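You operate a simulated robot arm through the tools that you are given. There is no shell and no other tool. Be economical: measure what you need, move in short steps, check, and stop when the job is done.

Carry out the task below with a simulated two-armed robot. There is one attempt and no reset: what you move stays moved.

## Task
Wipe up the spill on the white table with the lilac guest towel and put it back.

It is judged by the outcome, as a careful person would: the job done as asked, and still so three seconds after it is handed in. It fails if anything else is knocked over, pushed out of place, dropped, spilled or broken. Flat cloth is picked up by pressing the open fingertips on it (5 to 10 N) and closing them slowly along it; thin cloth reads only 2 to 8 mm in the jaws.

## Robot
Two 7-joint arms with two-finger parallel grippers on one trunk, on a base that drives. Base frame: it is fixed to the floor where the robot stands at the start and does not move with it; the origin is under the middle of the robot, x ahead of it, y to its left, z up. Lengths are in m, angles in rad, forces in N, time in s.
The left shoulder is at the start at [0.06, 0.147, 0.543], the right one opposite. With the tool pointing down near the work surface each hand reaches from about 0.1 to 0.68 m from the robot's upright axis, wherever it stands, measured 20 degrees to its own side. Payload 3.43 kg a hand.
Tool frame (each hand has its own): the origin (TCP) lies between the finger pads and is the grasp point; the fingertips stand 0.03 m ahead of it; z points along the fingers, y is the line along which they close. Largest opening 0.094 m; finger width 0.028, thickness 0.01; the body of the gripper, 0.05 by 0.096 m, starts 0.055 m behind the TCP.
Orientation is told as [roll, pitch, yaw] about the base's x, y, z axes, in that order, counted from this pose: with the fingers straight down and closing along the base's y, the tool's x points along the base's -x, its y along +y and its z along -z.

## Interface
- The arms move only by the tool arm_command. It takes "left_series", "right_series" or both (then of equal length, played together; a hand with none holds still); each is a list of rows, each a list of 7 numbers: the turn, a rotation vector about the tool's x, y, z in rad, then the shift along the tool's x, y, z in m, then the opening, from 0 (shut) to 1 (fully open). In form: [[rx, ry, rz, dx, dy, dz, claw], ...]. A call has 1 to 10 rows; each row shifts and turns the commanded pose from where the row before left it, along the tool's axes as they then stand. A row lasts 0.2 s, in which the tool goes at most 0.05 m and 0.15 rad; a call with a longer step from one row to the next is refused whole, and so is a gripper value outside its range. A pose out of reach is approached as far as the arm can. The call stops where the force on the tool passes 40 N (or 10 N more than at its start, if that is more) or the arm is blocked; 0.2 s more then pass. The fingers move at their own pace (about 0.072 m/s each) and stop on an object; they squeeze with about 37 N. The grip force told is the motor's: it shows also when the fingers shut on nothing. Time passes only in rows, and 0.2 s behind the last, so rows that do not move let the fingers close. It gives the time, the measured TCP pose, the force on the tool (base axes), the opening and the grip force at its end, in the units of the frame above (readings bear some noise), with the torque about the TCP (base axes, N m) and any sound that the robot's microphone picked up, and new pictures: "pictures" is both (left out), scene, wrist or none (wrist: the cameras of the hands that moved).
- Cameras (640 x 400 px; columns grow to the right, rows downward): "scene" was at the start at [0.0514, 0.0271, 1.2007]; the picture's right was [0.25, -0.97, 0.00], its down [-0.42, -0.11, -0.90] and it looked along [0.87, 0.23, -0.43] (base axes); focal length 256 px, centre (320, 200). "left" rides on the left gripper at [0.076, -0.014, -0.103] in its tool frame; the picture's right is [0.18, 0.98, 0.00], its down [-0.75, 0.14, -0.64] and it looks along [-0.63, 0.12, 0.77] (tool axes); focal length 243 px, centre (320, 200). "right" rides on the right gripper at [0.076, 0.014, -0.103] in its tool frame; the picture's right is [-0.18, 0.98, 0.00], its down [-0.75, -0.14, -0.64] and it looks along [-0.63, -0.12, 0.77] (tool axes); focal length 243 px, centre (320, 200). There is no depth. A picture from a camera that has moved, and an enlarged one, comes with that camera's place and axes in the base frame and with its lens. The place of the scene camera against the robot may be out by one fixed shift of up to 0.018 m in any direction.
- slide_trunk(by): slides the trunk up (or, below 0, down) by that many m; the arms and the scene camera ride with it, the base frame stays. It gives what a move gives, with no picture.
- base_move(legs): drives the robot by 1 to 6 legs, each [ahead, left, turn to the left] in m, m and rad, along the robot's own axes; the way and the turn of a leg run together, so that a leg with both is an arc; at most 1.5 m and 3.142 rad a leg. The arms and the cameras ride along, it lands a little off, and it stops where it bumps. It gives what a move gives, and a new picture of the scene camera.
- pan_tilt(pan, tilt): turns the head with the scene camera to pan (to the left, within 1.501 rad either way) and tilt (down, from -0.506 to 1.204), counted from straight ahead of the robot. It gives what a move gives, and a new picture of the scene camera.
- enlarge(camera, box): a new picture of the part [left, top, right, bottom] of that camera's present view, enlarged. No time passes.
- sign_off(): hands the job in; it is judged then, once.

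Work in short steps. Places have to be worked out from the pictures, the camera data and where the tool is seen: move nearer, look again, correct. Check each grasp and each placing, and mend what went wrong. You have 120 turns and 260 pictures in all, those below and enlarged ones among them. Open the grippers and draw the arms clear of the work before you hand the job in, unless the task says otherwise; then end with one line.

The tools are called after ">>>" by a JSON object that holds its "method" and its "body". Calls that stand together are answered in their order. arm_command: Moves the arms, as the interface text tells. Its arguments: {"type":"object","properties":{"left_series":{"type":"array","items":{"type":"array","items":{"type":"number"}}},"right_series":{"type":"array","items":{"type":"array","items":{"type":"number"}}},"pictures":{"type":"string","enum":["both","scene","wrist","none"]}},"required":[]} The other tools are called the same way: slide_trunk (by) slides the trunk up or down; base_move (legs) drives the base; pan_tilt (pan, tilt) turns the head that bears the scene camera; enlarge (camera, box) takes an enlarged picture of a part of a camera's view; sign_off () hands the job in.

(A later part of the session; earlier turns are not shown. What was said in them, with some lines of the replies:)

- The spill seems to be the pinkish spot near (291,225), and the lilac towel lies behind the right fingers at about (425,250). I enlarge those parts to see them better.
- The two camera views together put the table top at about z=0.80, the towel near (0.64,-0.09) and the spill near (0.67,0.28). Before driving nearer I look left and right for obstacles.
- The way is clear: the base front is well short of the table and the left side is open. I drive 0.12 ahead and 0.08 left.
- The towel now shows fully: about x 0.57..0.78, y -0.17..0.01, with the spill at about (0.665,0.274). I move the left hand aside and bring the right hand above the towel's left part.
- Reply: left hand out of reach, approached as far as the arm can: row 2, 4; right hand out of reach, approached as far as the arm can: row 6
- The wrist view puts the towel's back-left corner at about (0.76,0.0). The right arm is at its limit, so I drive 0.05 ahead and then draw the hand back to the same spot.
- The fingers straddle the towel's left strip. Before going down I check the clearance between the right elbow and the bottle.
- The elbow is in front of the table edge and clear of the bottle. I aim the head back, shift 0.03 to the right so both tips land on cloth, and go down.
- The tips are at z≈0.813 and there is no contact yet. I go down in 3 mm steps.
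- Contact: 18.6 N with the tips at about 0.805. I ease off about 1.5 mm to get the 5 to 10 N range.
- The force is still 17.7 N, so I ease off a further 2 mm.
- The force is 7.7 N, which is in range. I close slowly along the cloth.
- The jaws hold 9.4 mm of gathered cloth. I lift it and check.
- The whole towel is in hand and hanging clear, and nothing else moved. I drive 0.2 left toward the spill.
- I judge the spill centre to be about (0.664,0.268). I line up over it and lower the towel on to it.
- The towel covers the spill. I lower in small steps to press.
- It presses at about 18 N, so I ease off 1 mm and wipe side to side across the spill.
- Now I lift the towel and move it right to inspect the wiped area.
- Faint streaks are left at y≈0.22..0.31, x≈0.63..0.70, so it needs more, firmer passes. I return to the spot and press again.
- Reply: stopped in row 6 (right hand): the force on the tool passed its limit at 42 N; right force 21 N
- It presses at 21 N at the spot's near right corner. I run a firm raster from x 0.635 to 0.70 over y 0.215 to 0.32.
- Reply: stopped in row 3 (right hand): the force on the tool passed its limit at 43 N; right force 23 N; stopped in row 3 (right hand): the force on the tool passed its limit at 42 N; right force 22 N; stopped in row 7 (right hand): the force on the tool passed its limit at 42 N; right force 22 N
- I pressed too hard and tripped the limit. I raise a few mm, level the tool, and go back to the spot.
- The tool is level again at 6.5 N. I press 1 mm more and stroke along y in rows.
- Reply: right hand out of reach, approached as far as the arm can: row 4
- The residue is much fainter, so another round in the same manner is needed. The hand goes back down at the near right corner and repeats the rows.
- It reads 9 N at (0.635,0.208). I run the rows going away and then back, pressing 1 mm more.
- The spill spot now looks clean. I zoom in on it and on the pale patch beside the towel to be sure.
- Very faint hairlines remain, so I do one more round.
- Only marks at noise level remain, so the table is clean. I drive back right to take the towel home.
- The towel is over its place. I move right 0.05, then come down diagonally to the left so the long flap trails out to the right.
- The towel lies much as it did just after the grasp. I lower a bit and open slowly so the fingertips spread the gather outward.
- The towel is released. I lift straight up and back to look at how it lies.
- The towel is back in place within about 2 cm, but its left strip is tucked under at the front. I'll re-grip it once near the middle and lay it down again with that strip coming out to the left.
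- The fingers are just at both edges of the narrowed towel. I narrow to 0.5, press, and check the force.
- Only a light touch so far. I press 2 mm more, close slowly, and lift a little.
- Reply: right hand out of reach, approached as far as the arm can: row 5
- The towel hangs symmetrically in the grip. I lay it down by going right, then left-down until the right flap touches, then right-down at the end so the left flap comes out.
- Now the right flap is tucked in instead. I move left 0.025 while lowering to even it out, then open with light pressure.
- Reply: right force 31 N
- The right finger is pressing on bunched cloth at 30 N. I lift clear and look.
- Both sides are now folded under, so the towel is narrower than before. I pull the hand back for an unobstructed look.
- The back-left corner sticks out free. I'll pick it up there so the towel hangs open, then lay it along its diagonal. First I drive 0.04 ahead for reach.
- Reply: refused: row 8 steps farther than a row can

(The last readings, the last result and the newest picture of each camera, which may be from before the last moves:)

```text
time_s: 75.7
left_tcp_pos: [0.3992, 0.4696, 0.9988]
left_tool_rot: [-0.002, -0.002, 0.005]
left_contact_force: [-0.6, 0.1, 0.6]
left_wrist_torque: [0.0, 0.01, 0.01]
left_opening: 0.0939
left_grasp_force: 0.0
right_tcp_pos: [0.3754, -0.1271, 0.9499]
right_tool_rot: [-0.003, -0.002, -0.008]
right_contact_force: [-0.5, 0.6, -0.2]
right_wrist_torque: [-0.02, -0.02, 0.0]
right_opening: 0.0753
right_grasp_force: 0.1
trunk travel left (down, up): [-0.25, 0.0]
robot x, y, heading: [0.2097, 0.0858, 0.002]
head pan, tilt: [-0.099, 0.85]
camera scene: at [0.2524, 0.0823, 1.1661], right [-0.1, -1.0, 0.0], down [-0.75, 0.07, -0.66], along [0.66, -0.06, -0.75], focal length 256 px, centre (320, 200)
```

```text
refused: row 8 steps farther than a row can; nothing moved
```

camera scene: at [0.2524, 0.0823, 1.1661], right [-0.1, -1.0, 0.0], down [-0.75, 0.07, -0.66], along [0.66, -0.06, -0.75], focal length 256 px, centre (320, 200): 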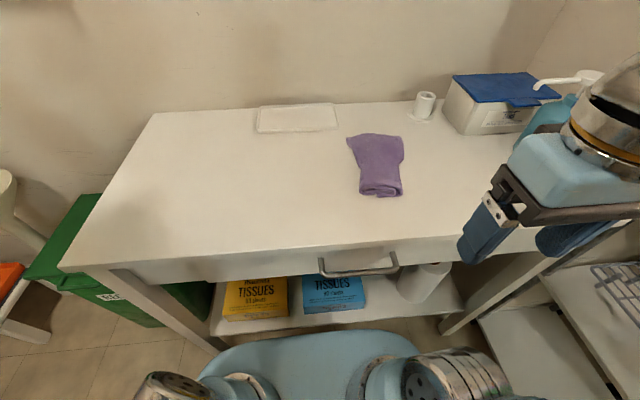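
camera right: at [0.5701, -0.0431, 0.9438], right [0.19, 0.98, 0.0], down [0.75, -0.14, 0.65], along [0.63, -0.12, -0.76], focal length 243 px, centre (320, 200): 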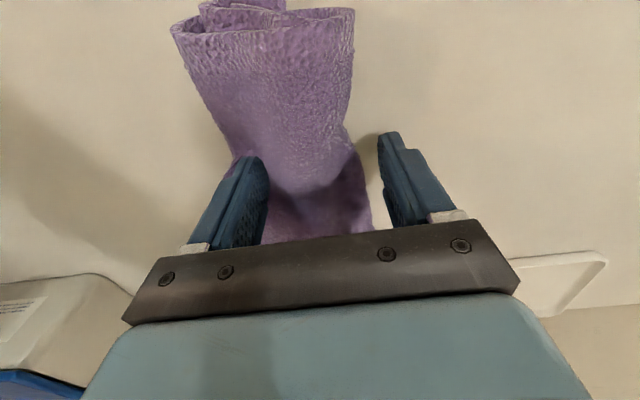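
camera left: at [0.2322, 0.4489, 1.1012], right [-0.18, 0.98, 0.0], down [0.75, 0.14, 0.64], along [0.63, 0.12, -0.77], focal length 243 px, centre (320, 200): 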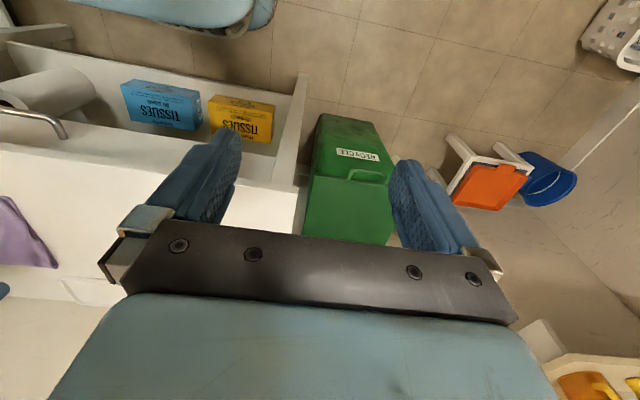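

One step was too long, so the call was refused. I send it again with shorter steps.

>>> {"method": "arm_command", "body": {"right_series": [[0, 0, 0, -0.045, 0.01, 0, 0.5], [0, 0, 0, -0.045, 0.01, 0, 0.5], [0, 0, 0, -0.045, 0.01, 0, 0.5], [0, 0, 0, -0.045, 0.01, 0, 0.5], [0, 0, 0, -0.045, 0.01, 0, 0.5], [0, 0, 0, -0.045, 0.01, 0, 0.5], [0, 0, 0, -0.045, 0.01, 0, 0.5], [0, 0, 0, -0.042, 0.01, 0.02, 0.5], [0, 0, 0, 0, 0, 0.04, 0.5], [0, 0, 0, 0, 0, 0.025, 0.5]]}}

```text
time_s: 77.9
left_tcp_pos: [0.3989, 0.4697, 0.9968]
left_tool_rot: [0.001, -0.004, 0.003]
left_contact_force: [0.2, -0.3, -0.6]
left_wrist_torque: [0.03, -0.01, 0.03]
left_opening: 0.0942
left_grasp_force: 0.0
right_tcp_pos: [0.7327, -0.049, 0.8638]
right_tool_rot: [-0.001, -0.001, -0.006]
right_contact_force: [1.0, 1.2, -1.2]
right_wrist_torque: [-0.02, 0.0, 0.01]
right_opening: 0.0471
right_grasp_force: 0.0
trunk travel left (down, up): [-0.25, 0.0]
robot x, y, heading: [0.212, 0.0884, 0.002]
head pan, tilt: [-0.099, 0.85]
camera scene: at [0.2526, 0.0823, 1.1661], right [-0.1, -1.0, 0.0], down [-0.75, 0.07, -0.66], along [0.66, -0.06, -0.75], focal length 256 px, centre (320, 200)
camera right: at [0.657, -0.0341, 0.9673], right [0.19, 0.98, 0.0], down [0.75, -0.15, 0.64], along [0.63, -0.12, -0.77], focal length 243 px, centre (320, 200)
```

scene: 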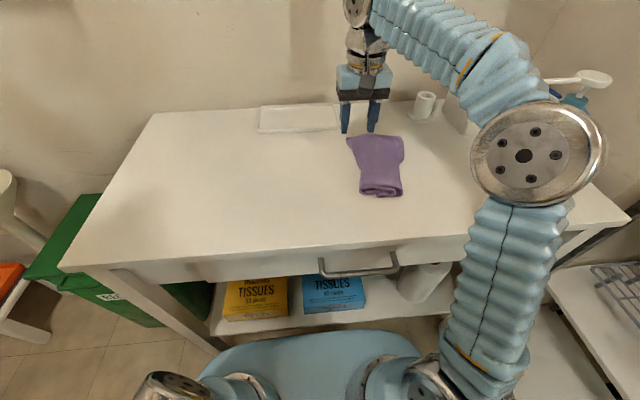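
right: 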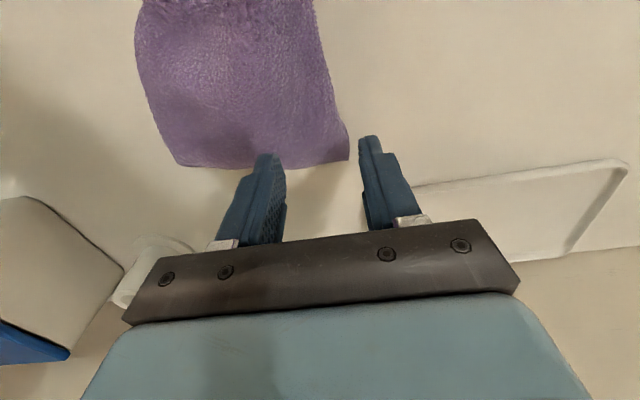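

The towel's back edge is at about x=0.75 and its left corner at y≈-0.03. I shift slightly in over the corner and press.

>>> {"method": "arm_command", "body": {"right_series": [[0, 0, 0, 0.013, -0.011, 0, 0.42], [0, 0, 0, 0, 0, 0.012, 0.42], [0, 0, 0, 0, 0, 0.007, 0.42], [0, 0, 0, 0, 0, 0.004, 0.42], [0, 0, 0, 0, 0, 0.002, 0.42]], "pictures": "wrist"}}

```text
time_s: 79.1
left_tcp_pos: [0.3991, 0.4697, 0.9985]
left_tool_rot: [0.0, -0.003, 0.001]
left_contact_force: [0.3, 0.2, -0.3]
left_wrist_torque: [0.02, -0.01, 0.01]
left_opening: 0.094
left_grasp_force: 0.0
right_tcp_pos: [0.7207, -0.0603, 0.8404]
right_tool_rot: [-0.002, -0.006, -0.007]
right_contact_force: [-1.6, -2.5, 17.6]
right_wrist_torque: [-0.42, 0.23, -0.01]
right_opening: 0.0403
right_grasp_force: 0.2
trunk travel left (down, up): [-0.25, 0.0]
robot x, y, heading: [0.2109, 0.0865, -0.001]
head pan, tilt: [-0.099, 0.85]
camera right: at [0.6433, -0.0451, 0.945], right [0.19, 0.98, 0.0], down [0.75, -0.15, 0.65], along [0.63, -0.12, -0.76], focal length 243 px, centre (320, 200)
```

right: 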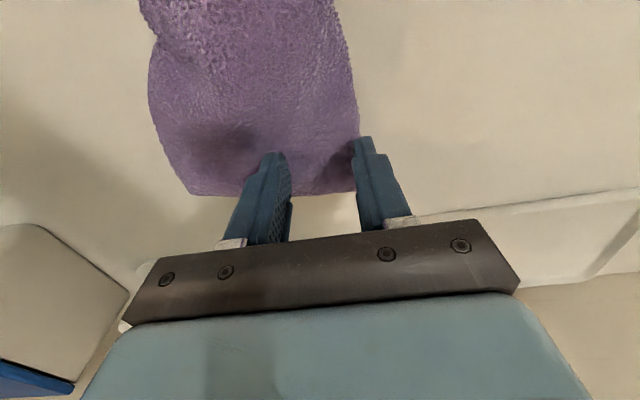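

The right finger is on the cloth and the left one is at its edge. I ease off 1.5 mm, close slowly and lift a little.

>>> {"method": "arm_command", "body": {"right_series": [[0, 0, 0, 0, 0, -0.0015, 0.42], [0, 0, 0, 0, 0, 0, 0.34], [0, 0, 0, 0, 0, 0, 0.26], [0, 0, 0, 0, 0, 0, 0.18], [0, 0, 0, 0, 0, 0, 0.1], [0, 0, 0, 0, 0, 0, 0.03], [0, 0, 0, 0, 0, 0, 0], [0, 0, 0, 0, 0, 0, 0], [0, 0, 0, 0, 0, -0.03, 0], [0, 0, 0, 0, 0, -0.03, 0]]}}

```text
time_s: 81.3
left_tcp_pos: [0.3998, 0.4698, 0.9971]
left_tool_rot: [0.001, -0.002, 0.002]
left_contact_force: [0.0, 0.2, 0.5]
left_wrist_torque: [-0.02, 0.0, 0.01]
left_opening: 0.0939
left_grasp_force: 0.0
right_tcp_pos: [0.7202, -0.0602, 0.9009]
right_tool_rot: [-0.001, -0.001, -0.008]
right_contact_force: [0.5, 0.1, -0.3]
right_wrist_torque: [-0.01, -0.01, 0.01]
right_opening: 0.0042
right_grasp_force: 37.1
trunk travel left (down, up): [-0.25, 0.0]
robot x, y, heading: [0.2131, 0.086, 0.001]
head pan, tilt: [-0.099, 0.85]
camera scene: at [0.2527, 0.0823, 1.166], right [-0.1, -1.0, 0.0], down [-0.75, 0.07, -0.66], along [0.66, -0.06, -0.75], focal length 256 px, centre (320, 200)
camera right: at [0.645, -0.0456, 1.0046], right [0.19, 0.98, 0.0], down [0.75, -0.14, 0.64], along [0.63, -0.12, -0.77], focal length 243 px, centre (320, 200)
```

scene: 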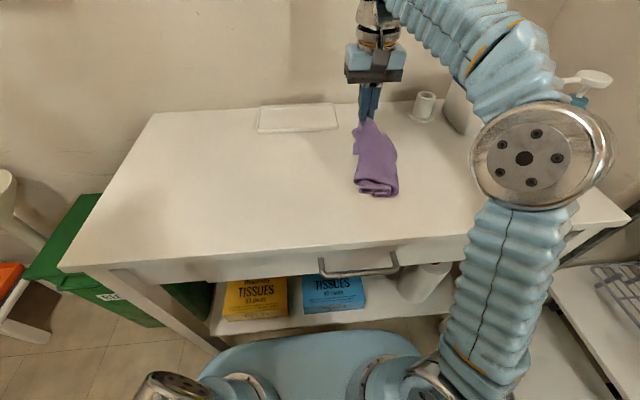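
right: 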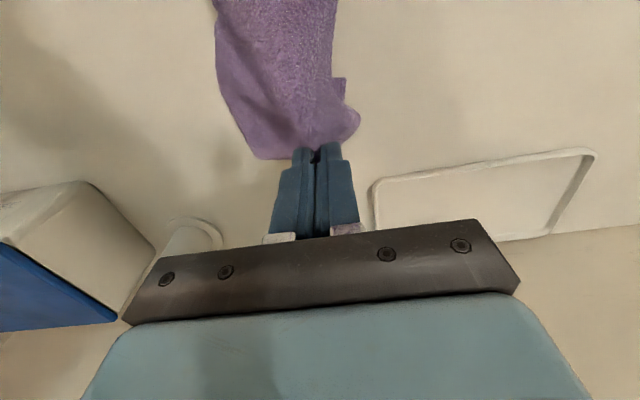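

The corner is held with 4 mm of cloth in the jaws. I raise the towel clear while drawing toward the front right.

>>> {"method": "arm_command", "body": {"right_series": [[0, 0, 0, 0.02, -0.013, -0.032, 0], [0, 0, 0, 0.02, -0.013, -0.032, 0], [0, 0, 0, 0.02, -0.013, -0.032, 0], [0, 0, 0, 0.02, -0.013, -0.032, 0], [0, 0, 0, 0.02, -0.013, -0.032, 0], [0, 0, 0, 0.02, -0.013, -0.032, 0], [0, 0, 0, 0, 0, -0.01, 0]]}}

```text
time_s: 82.9
left_tcp_pos: [0.4015, 0.4702, 0.9984]
left_tool_rot: [0.001, -0.003, 0.001]
left_contact_force: [0.2, -0.6, 0.4]
left_wrist_torque: [-0.03, -0.01, 0.02]
left_opening: 0.094
left_grasp_force: 0.2
right_tcp_pos: [0.6753, -0.088, 0.972]
right_tool_rot: [-0.002, -0.002, -0.007]
right_contact_force: [0.1, 0.6, -0.6]
right_wrist_torque: [0.01, -0.01, -0.06]
right_opening: 0.0045
right_grasp_force: 36.8
right hand out of reach, approached as far as the arm can: row 3, 4, 5, 6, 7
trunk travel left (down, up): [-0.25, 0.0]
robot x, y, heading: [0.2159, 0.0887, 0.003]
head pan, tilt: [-0.099, 0.85]
camera scene: at [0.2526, 0.0823, 1.1661], right [-0.1, -1.0, 0.0], down [-0.75, 0.07, -0.66], along [0.66, -0.06, -0.75], focal length 256 px, centre (320, 200)
camera right: at [0.5993, -0.0738, 1.0757], right [0.19, 0.98, 0.0], down [0.75, -0.15, 0.64], along [0.63, -0.12, -0.77], focal length 243 px, centre (320, 200)
```

scene: 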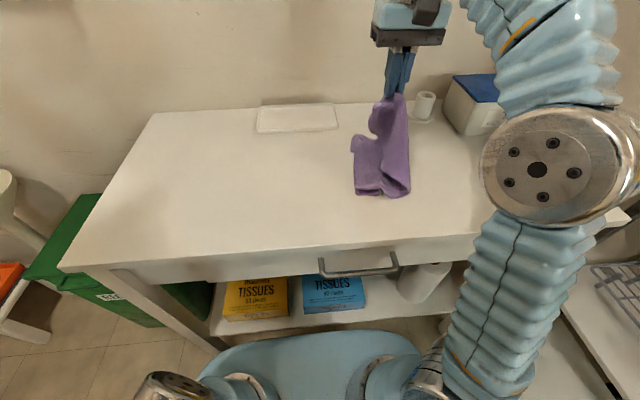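
right: 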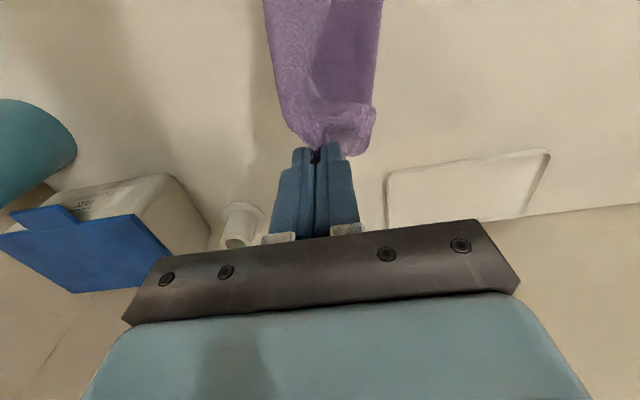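

The arm is limited in height this far out. I draw it nearer and to the right, where it can rise further.

>>> {"method": "arm_command", "body": {"right_series": [[0, 0, 0, 0.03, -0.015, 0, 0], [0, 0, 0, 0.03, -0.015, 0, 0], [0, 0, 0, 0.03, -0.01, -0.02, 0], [0, 0, 0, 0.02, -0.01, -0.02, 0], [0, 0, 0, 0, 0, -0.02, 0]]}}

```text
time_s: 84.1
left_tcp_pos: [0.4005, 0.4696, 0.9984]
left_tool_rot: [-0.001, -0.002, 0.002]
left_contact_force: [0.1, -0.2, 0.2]
left_wrist_torque: [-0.01, -0.02, -0.01]
left_opening: 0.0938
left_grasp_force: 0.1
right_tcp_pos: [0.5955, -0.1231, 0.9851]
right_tool_rot: [-0.006, 0.003, -0.005]
right_contact_force: [0.8, 0.0, -1.1]
right_wrist_torque: [-0.03, -0.02, -0.03]
right_opening: 0.0045
right_grasp_force: 37.0
right hand out of reach, approached as far as the arm can: row 3, 4, 5
trunk travel left (down, up): [-0.25, 0.0]
robot x, y, heading: [0.2109, 0.0869, 0.004]
head pan, tilt: [-0.099, 0.85]
camera scene: at [0.2526, 0.0822, 1.1661], right [-0.1, -1.0, 0.0], down [-0.75, 0.07, -0.66], along [0.66, -0.06, -0.75], focal length 256 px, centre (320, 200)
camera right: at [0.5193, -0.1082, 1.09], right [0.19, 0.98, -0.01], down [0.76, -0.14, 0.64], along [0.63, -0.13, -0.77], focal length 243 px, centre (320, 200)
```

scene: 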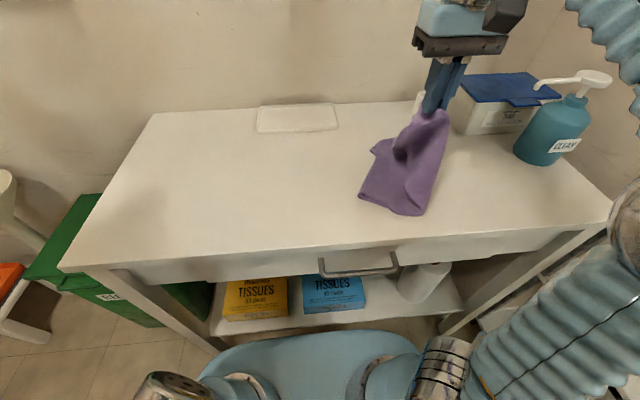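
right: 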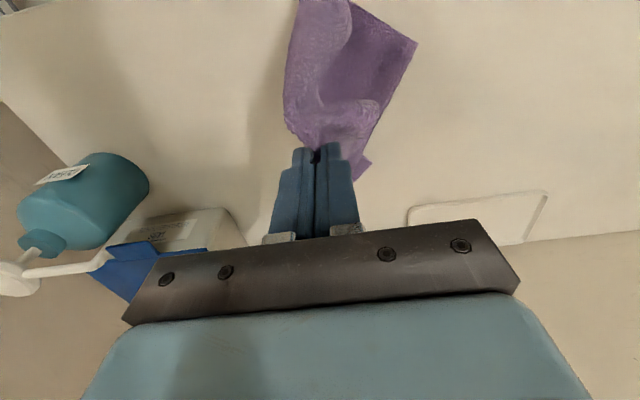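

The towel now hangs open with its low edge on the table near its original front edge. I lay it down by going away and left while descending.

>>> {"method": "arm_command", "body": {"right_series": [[0, 0, 0, -0.026, 0.016, 0.02, 0], [0, 0, 0, -0.026, 0.016, 0.025, 0], [0, 0, 0, -0.026, 0.016, 0.025, 0], [0, 0, 0, -0.026, 0.016, 0.025, 0]]}}

```text
time_s: 85.1
left_tcp_pos: [0.4001, 0.4698, 0.9994]
left_tool_rot: [0.0, 0.0, 0.002]
left_contact_force: [0.1, 0.0, 0.1]
left_wrist_torque: [-0.01, 0.02, -0.01]
left_opening: 0.094
left_grasp_force: 0.1
right_tcp_pos: [0.6996, -0.0609, 0.8897]
right_tool_rot: [-0.002, -0.002, -0.007]
right_contact_force: [0.0, 0.0, -0.1]
right_wrist_torque: [0.01, 0.02, -0.01]
right_opening: 0.0046
right_grasp_force: 37.3
trunk travel left (down, up): [-0.25, 0.0]
robot x, y, heading: [0.2103, 0.0877, 0.004]
head pan, tilt: [-0.099, 0.85]
camera scene: at [0.2524, 0.0822, 1.1661], right [-0.1, -1.0, 0.0], down [-0.75, 0.07, -0.66], along [0.66, -0.06, -0.75], focal length 256 px, centre (320, 200)
camera right: at [0.6233, -0.0469, 0.9932], right [0.19, 0.98, 0.0], down [0.75, -0.15, 0.64], along [0.63, -0.12, -0.77], focal length 243 px, centre (320, 200)
```

scene: 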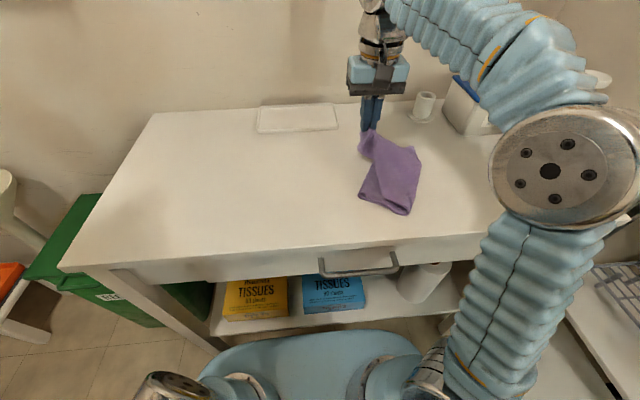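
right: 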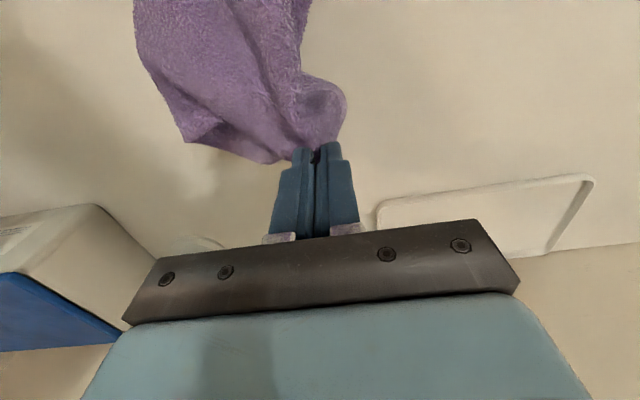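

It lies nicely open. I continue down and away to the corner's original spot.

>>> {"method": "arm_command", "body": {"right_series": [[0, 0, 0, -0.015, 0.012, 0.018, 0], [0, 0, 0, -0.015, 0.013, 0.016, 0], [0, 0, 0, -0.014, 0.013, 0.011, 0]]}}

```text
time_s: 85.9
left_tcp_pos: [0.4002, 0.4692, 0.9986]
left_tool_rot: [0.0, -0.002, 0.001]
left_contact_force: [-0.6, -0.5, 0.0]
left_wrist_torque: [0.01, -0.02, 0.0]
left_opening: 0.0941
left_grasp_force: 0.0
right_tcp_pos: [0.7431, -0.0234, 0.8457]
right_tool_rot: [-0.002, -0.002, -0.008]
right_contact_force: [-0.6, -0.8, -0.4]
right_wrist_torque: [0.03, 0.01, -0.01]
right_opening: 0.0042
right_grasp_force: 37.5
trunk travel left (down, up): [-0.25, 0.0]
robot x, y, heading: [0.2132, 0.086, -0.002]
head pan, tilt: [-0.099, 0.85]
camera scene: at [0.2526, 0.0822, 1.1661], right [-0.1, -1.0, 0.0], down [-0.75, 0.07, -0.66], along [0.66, -0.06, -0.75], focal length 256 px, centre (320, 200)
camera right: at [0.6656, -0.0072, 0.9495], right [0.19, 0.98, 0.0], down [0.75, -0.15, 0.64], along [0.63, -0.12, -0.77], focal length 243 px, centre (320, 200)
```

scene: 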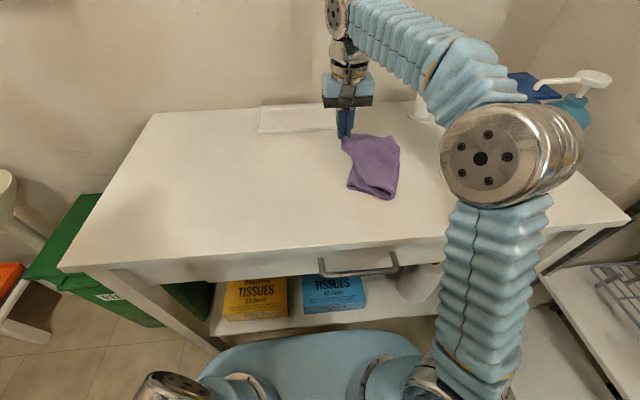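
right: 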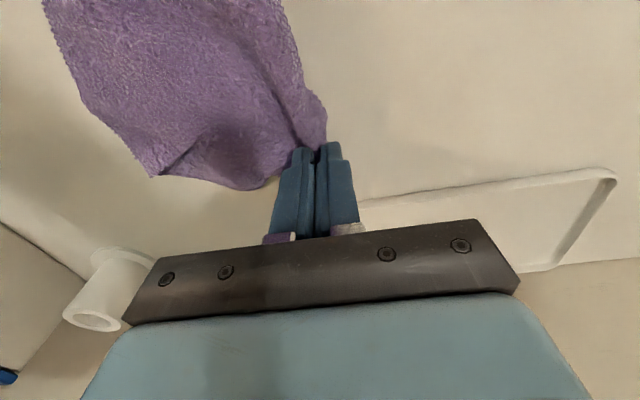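

The towel lies flat in about its old place. I lower the last few mm, release, and lift off.

>>> {"method": "arm_command", "body": {"right_series": [[0, 0, 0, 0, 0, 0.004, 0], [0, 0, 0, 0, 0, 0.002, 0.1], [0, 0, 0, 0, 0, 0, 0.25], [0, 0, 0, 0, 0, 0, 0.35], [0, 0, 0, 0, 0, -0.02, 0.35], [0, 0, 0, 0, 0, -0.04, 0.35], [0, 0, 0, 0.02, 0, -0.03, 0.35], [0, 0, 0, 0.045, 0, 0, 0.35], [0, 0, 0, 0.045, 0, 0, 0.35], [0, 0, 0, 0.045, 0, 0, 0.35]], "pictures": "none"}}

>>> {"method": "arm_command", "body": {"right_series": [[0, 0, 0, 0.045, 0, 0, 0.5], [0, 0, 0, 0.045, 0, 0, 0.5], [0, 0, 0, 0.045, -0.015, 0, 0.5], [0, 0, 0, 0.045, -0.015, 0, 0.5], [0, 0, 0, 0.03, -0.03, 0, 0.5], [0, 0, 0, 0, -0.03, 0, 0.5]], "pictures": "scene"}}

>>> {"method": "enlarge", "body": {"camera": "scene", "box": [300, 110, 460, 210]}}

```text
time_s: 88.1
left_tcp_pos: [0.4004, 0.4683, 0.9981]
left_tool_rot: [-0.002, -0.001, 0.003]
left_contact_force: [0.2, 0.7, -0.2]
left_wrist_torque: [0.03, 0.03, -0.01]
left_opening: 0.0939
left_grasp_force: 0.1
right_tcp_pos: [0.5893, -0.0237, 0.9301]
right_tool_rot: [-0.001, -0.002, -0.005]
right_contact_force: [0.8, 0.4, -0.3]
right_wrist_torque: [0.03, 0.01, 0.0]
right_opening: 0.0329
right_grasp_force: 0.0
trunk travel left (down, up): [-0.25, 0.0]
robot x, y, heading: [0.2128, 0.0896, 0.002]
head pan, tilt: [-0.099, 0.85]
```

```text
time_s: 89.5
left_tcp_pos: [0.4001, 0.4691, 0.9975]
left_tool_rot: [0.0, -0.003, 0.001]
left_contact_force: [-0.6, -0.2, -0.3]
left_wrist_torque: [0.0, 0.01, -0.01]
left_opening: 0.0938
left_grasp_force: 0.0
right_tcp_pos: [0.3769, -0.1101, 0.9305]
right_tool_rot: [-0.001, -0.003, -0.008]
right_contact_force: [-0.4, 0.2, -0.4]
right_wrist_torque: [-0.01, -0.01, 0.07]
right_opening: 0.0468
right_grasp_force: 0.0
trunk travel left (down, up): [-0.25, 0.0]
robot x, y, heading: [0.214, 0.0873, 0.002]
head pan, tilt: [-0.099, 0.85]
camera scene: at [0.2525, 0.0823, 1.1661], right [-0.1, -1.0, 0.0], down [-0.75, 0.07, -0.66], along [0.66, -0.06, -0.75], focal length 256 px, centre (320, 200)
```

scene: 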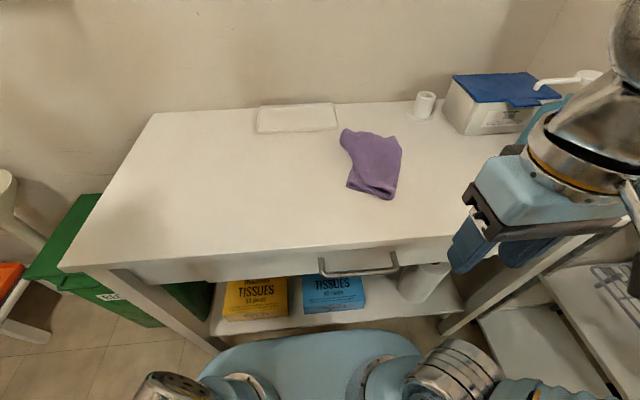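

```text
4.00 times, centred on (380, 160) of scene
camera zoom: at [0.2525, 0.0823, 1.1661], right [-0.1, -1.0, 0.0], down [-0.75, 0.07, -0.66], along [0.66, -0.06, -0.75], focal length 1023 px, centre (80, 360)
```

zoom: 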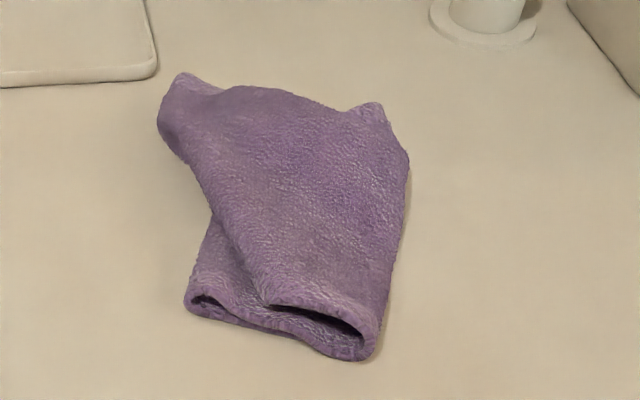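

The towel rests centred at about (0.665,-0.07), against (0.67,-0.08) originally. It lies reasonably flat, the table is clean, and the tray, cup, box and bottle are undisturbed. I open the gripper fully and check the spill area once more.

>>> {"method": "arm_command", "body": {"right_series": [[0, 0, 0, 0.02, 0, -0.02, 1], [0, 0, 0, 0.02, 0, -0.02, 1], [0, 0, 0, 0, 0, 0, 1]], "pictures": "none"}}

>>> {"method": "enlarge", "body": {"camera": "scene", "box": [120, 100, 320, 225]}}

```text
time_s: 90.3
left_tcp_pos: [0.4008, 0.4694, 0.9973]
left_tool_rot: [0.001, -0.002, 0.001]
left_contact_force: [0.5, -0.1, 0.8]
left_wrist_torque: [0.01, -0.03, -0.03]
left_opening: 0.0939
left_grasp_force: 0.2
right_tcp_pos: [0.3644, -0.103, 0.949]
right_tool_rot: [-0.001, -0.002, -0.005]
right_contact_force: [1.1, 0.0, 0.1]
right_wrist_torque: [0.0, -0.01, -0.03]
right_opening: 0.0943
right_grasp_force: 0.0
right hand out of reach, approached as far as the arm can: row 1, 2
trunk travel left (down, up): [-0.25, 0.0]
robot x, y, heading: [0.2131, 0.0854, 0.001]
head pan, tilt: [-0.099, 0.85]
```

```text
3.20 times, centred on (220, 162) of scene
camera zoom: at [0.2525, 0.0821, 1.1661], right [-0.1, -1.0, 0.0], down [-0.75, 0.07, -0.66], along [0.66, -0.06, -0.75], focal length 818 px, centre (640, 320)
```

zoom: 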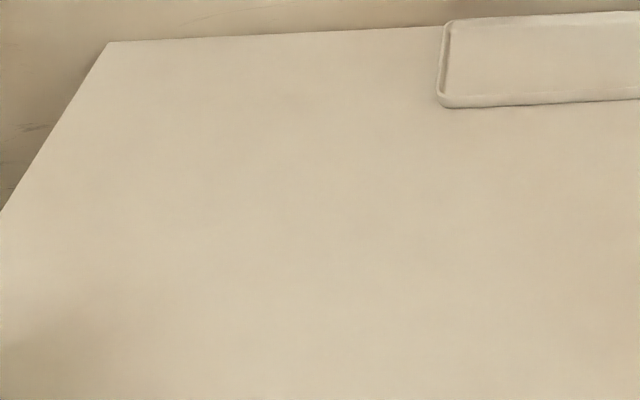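

The table is clean, the towel is back, and both arms are clear with the grippers open, so I hand the job in.

>>> {"method": "sign_off", "body": {}}

```text
The job is handed in.
```

I wiped up the spill with the lilac towel and put the towel back within about 2 cm of its original spot; it is turned slightly, with one edge still folded, and nothing else was seen to have moved.
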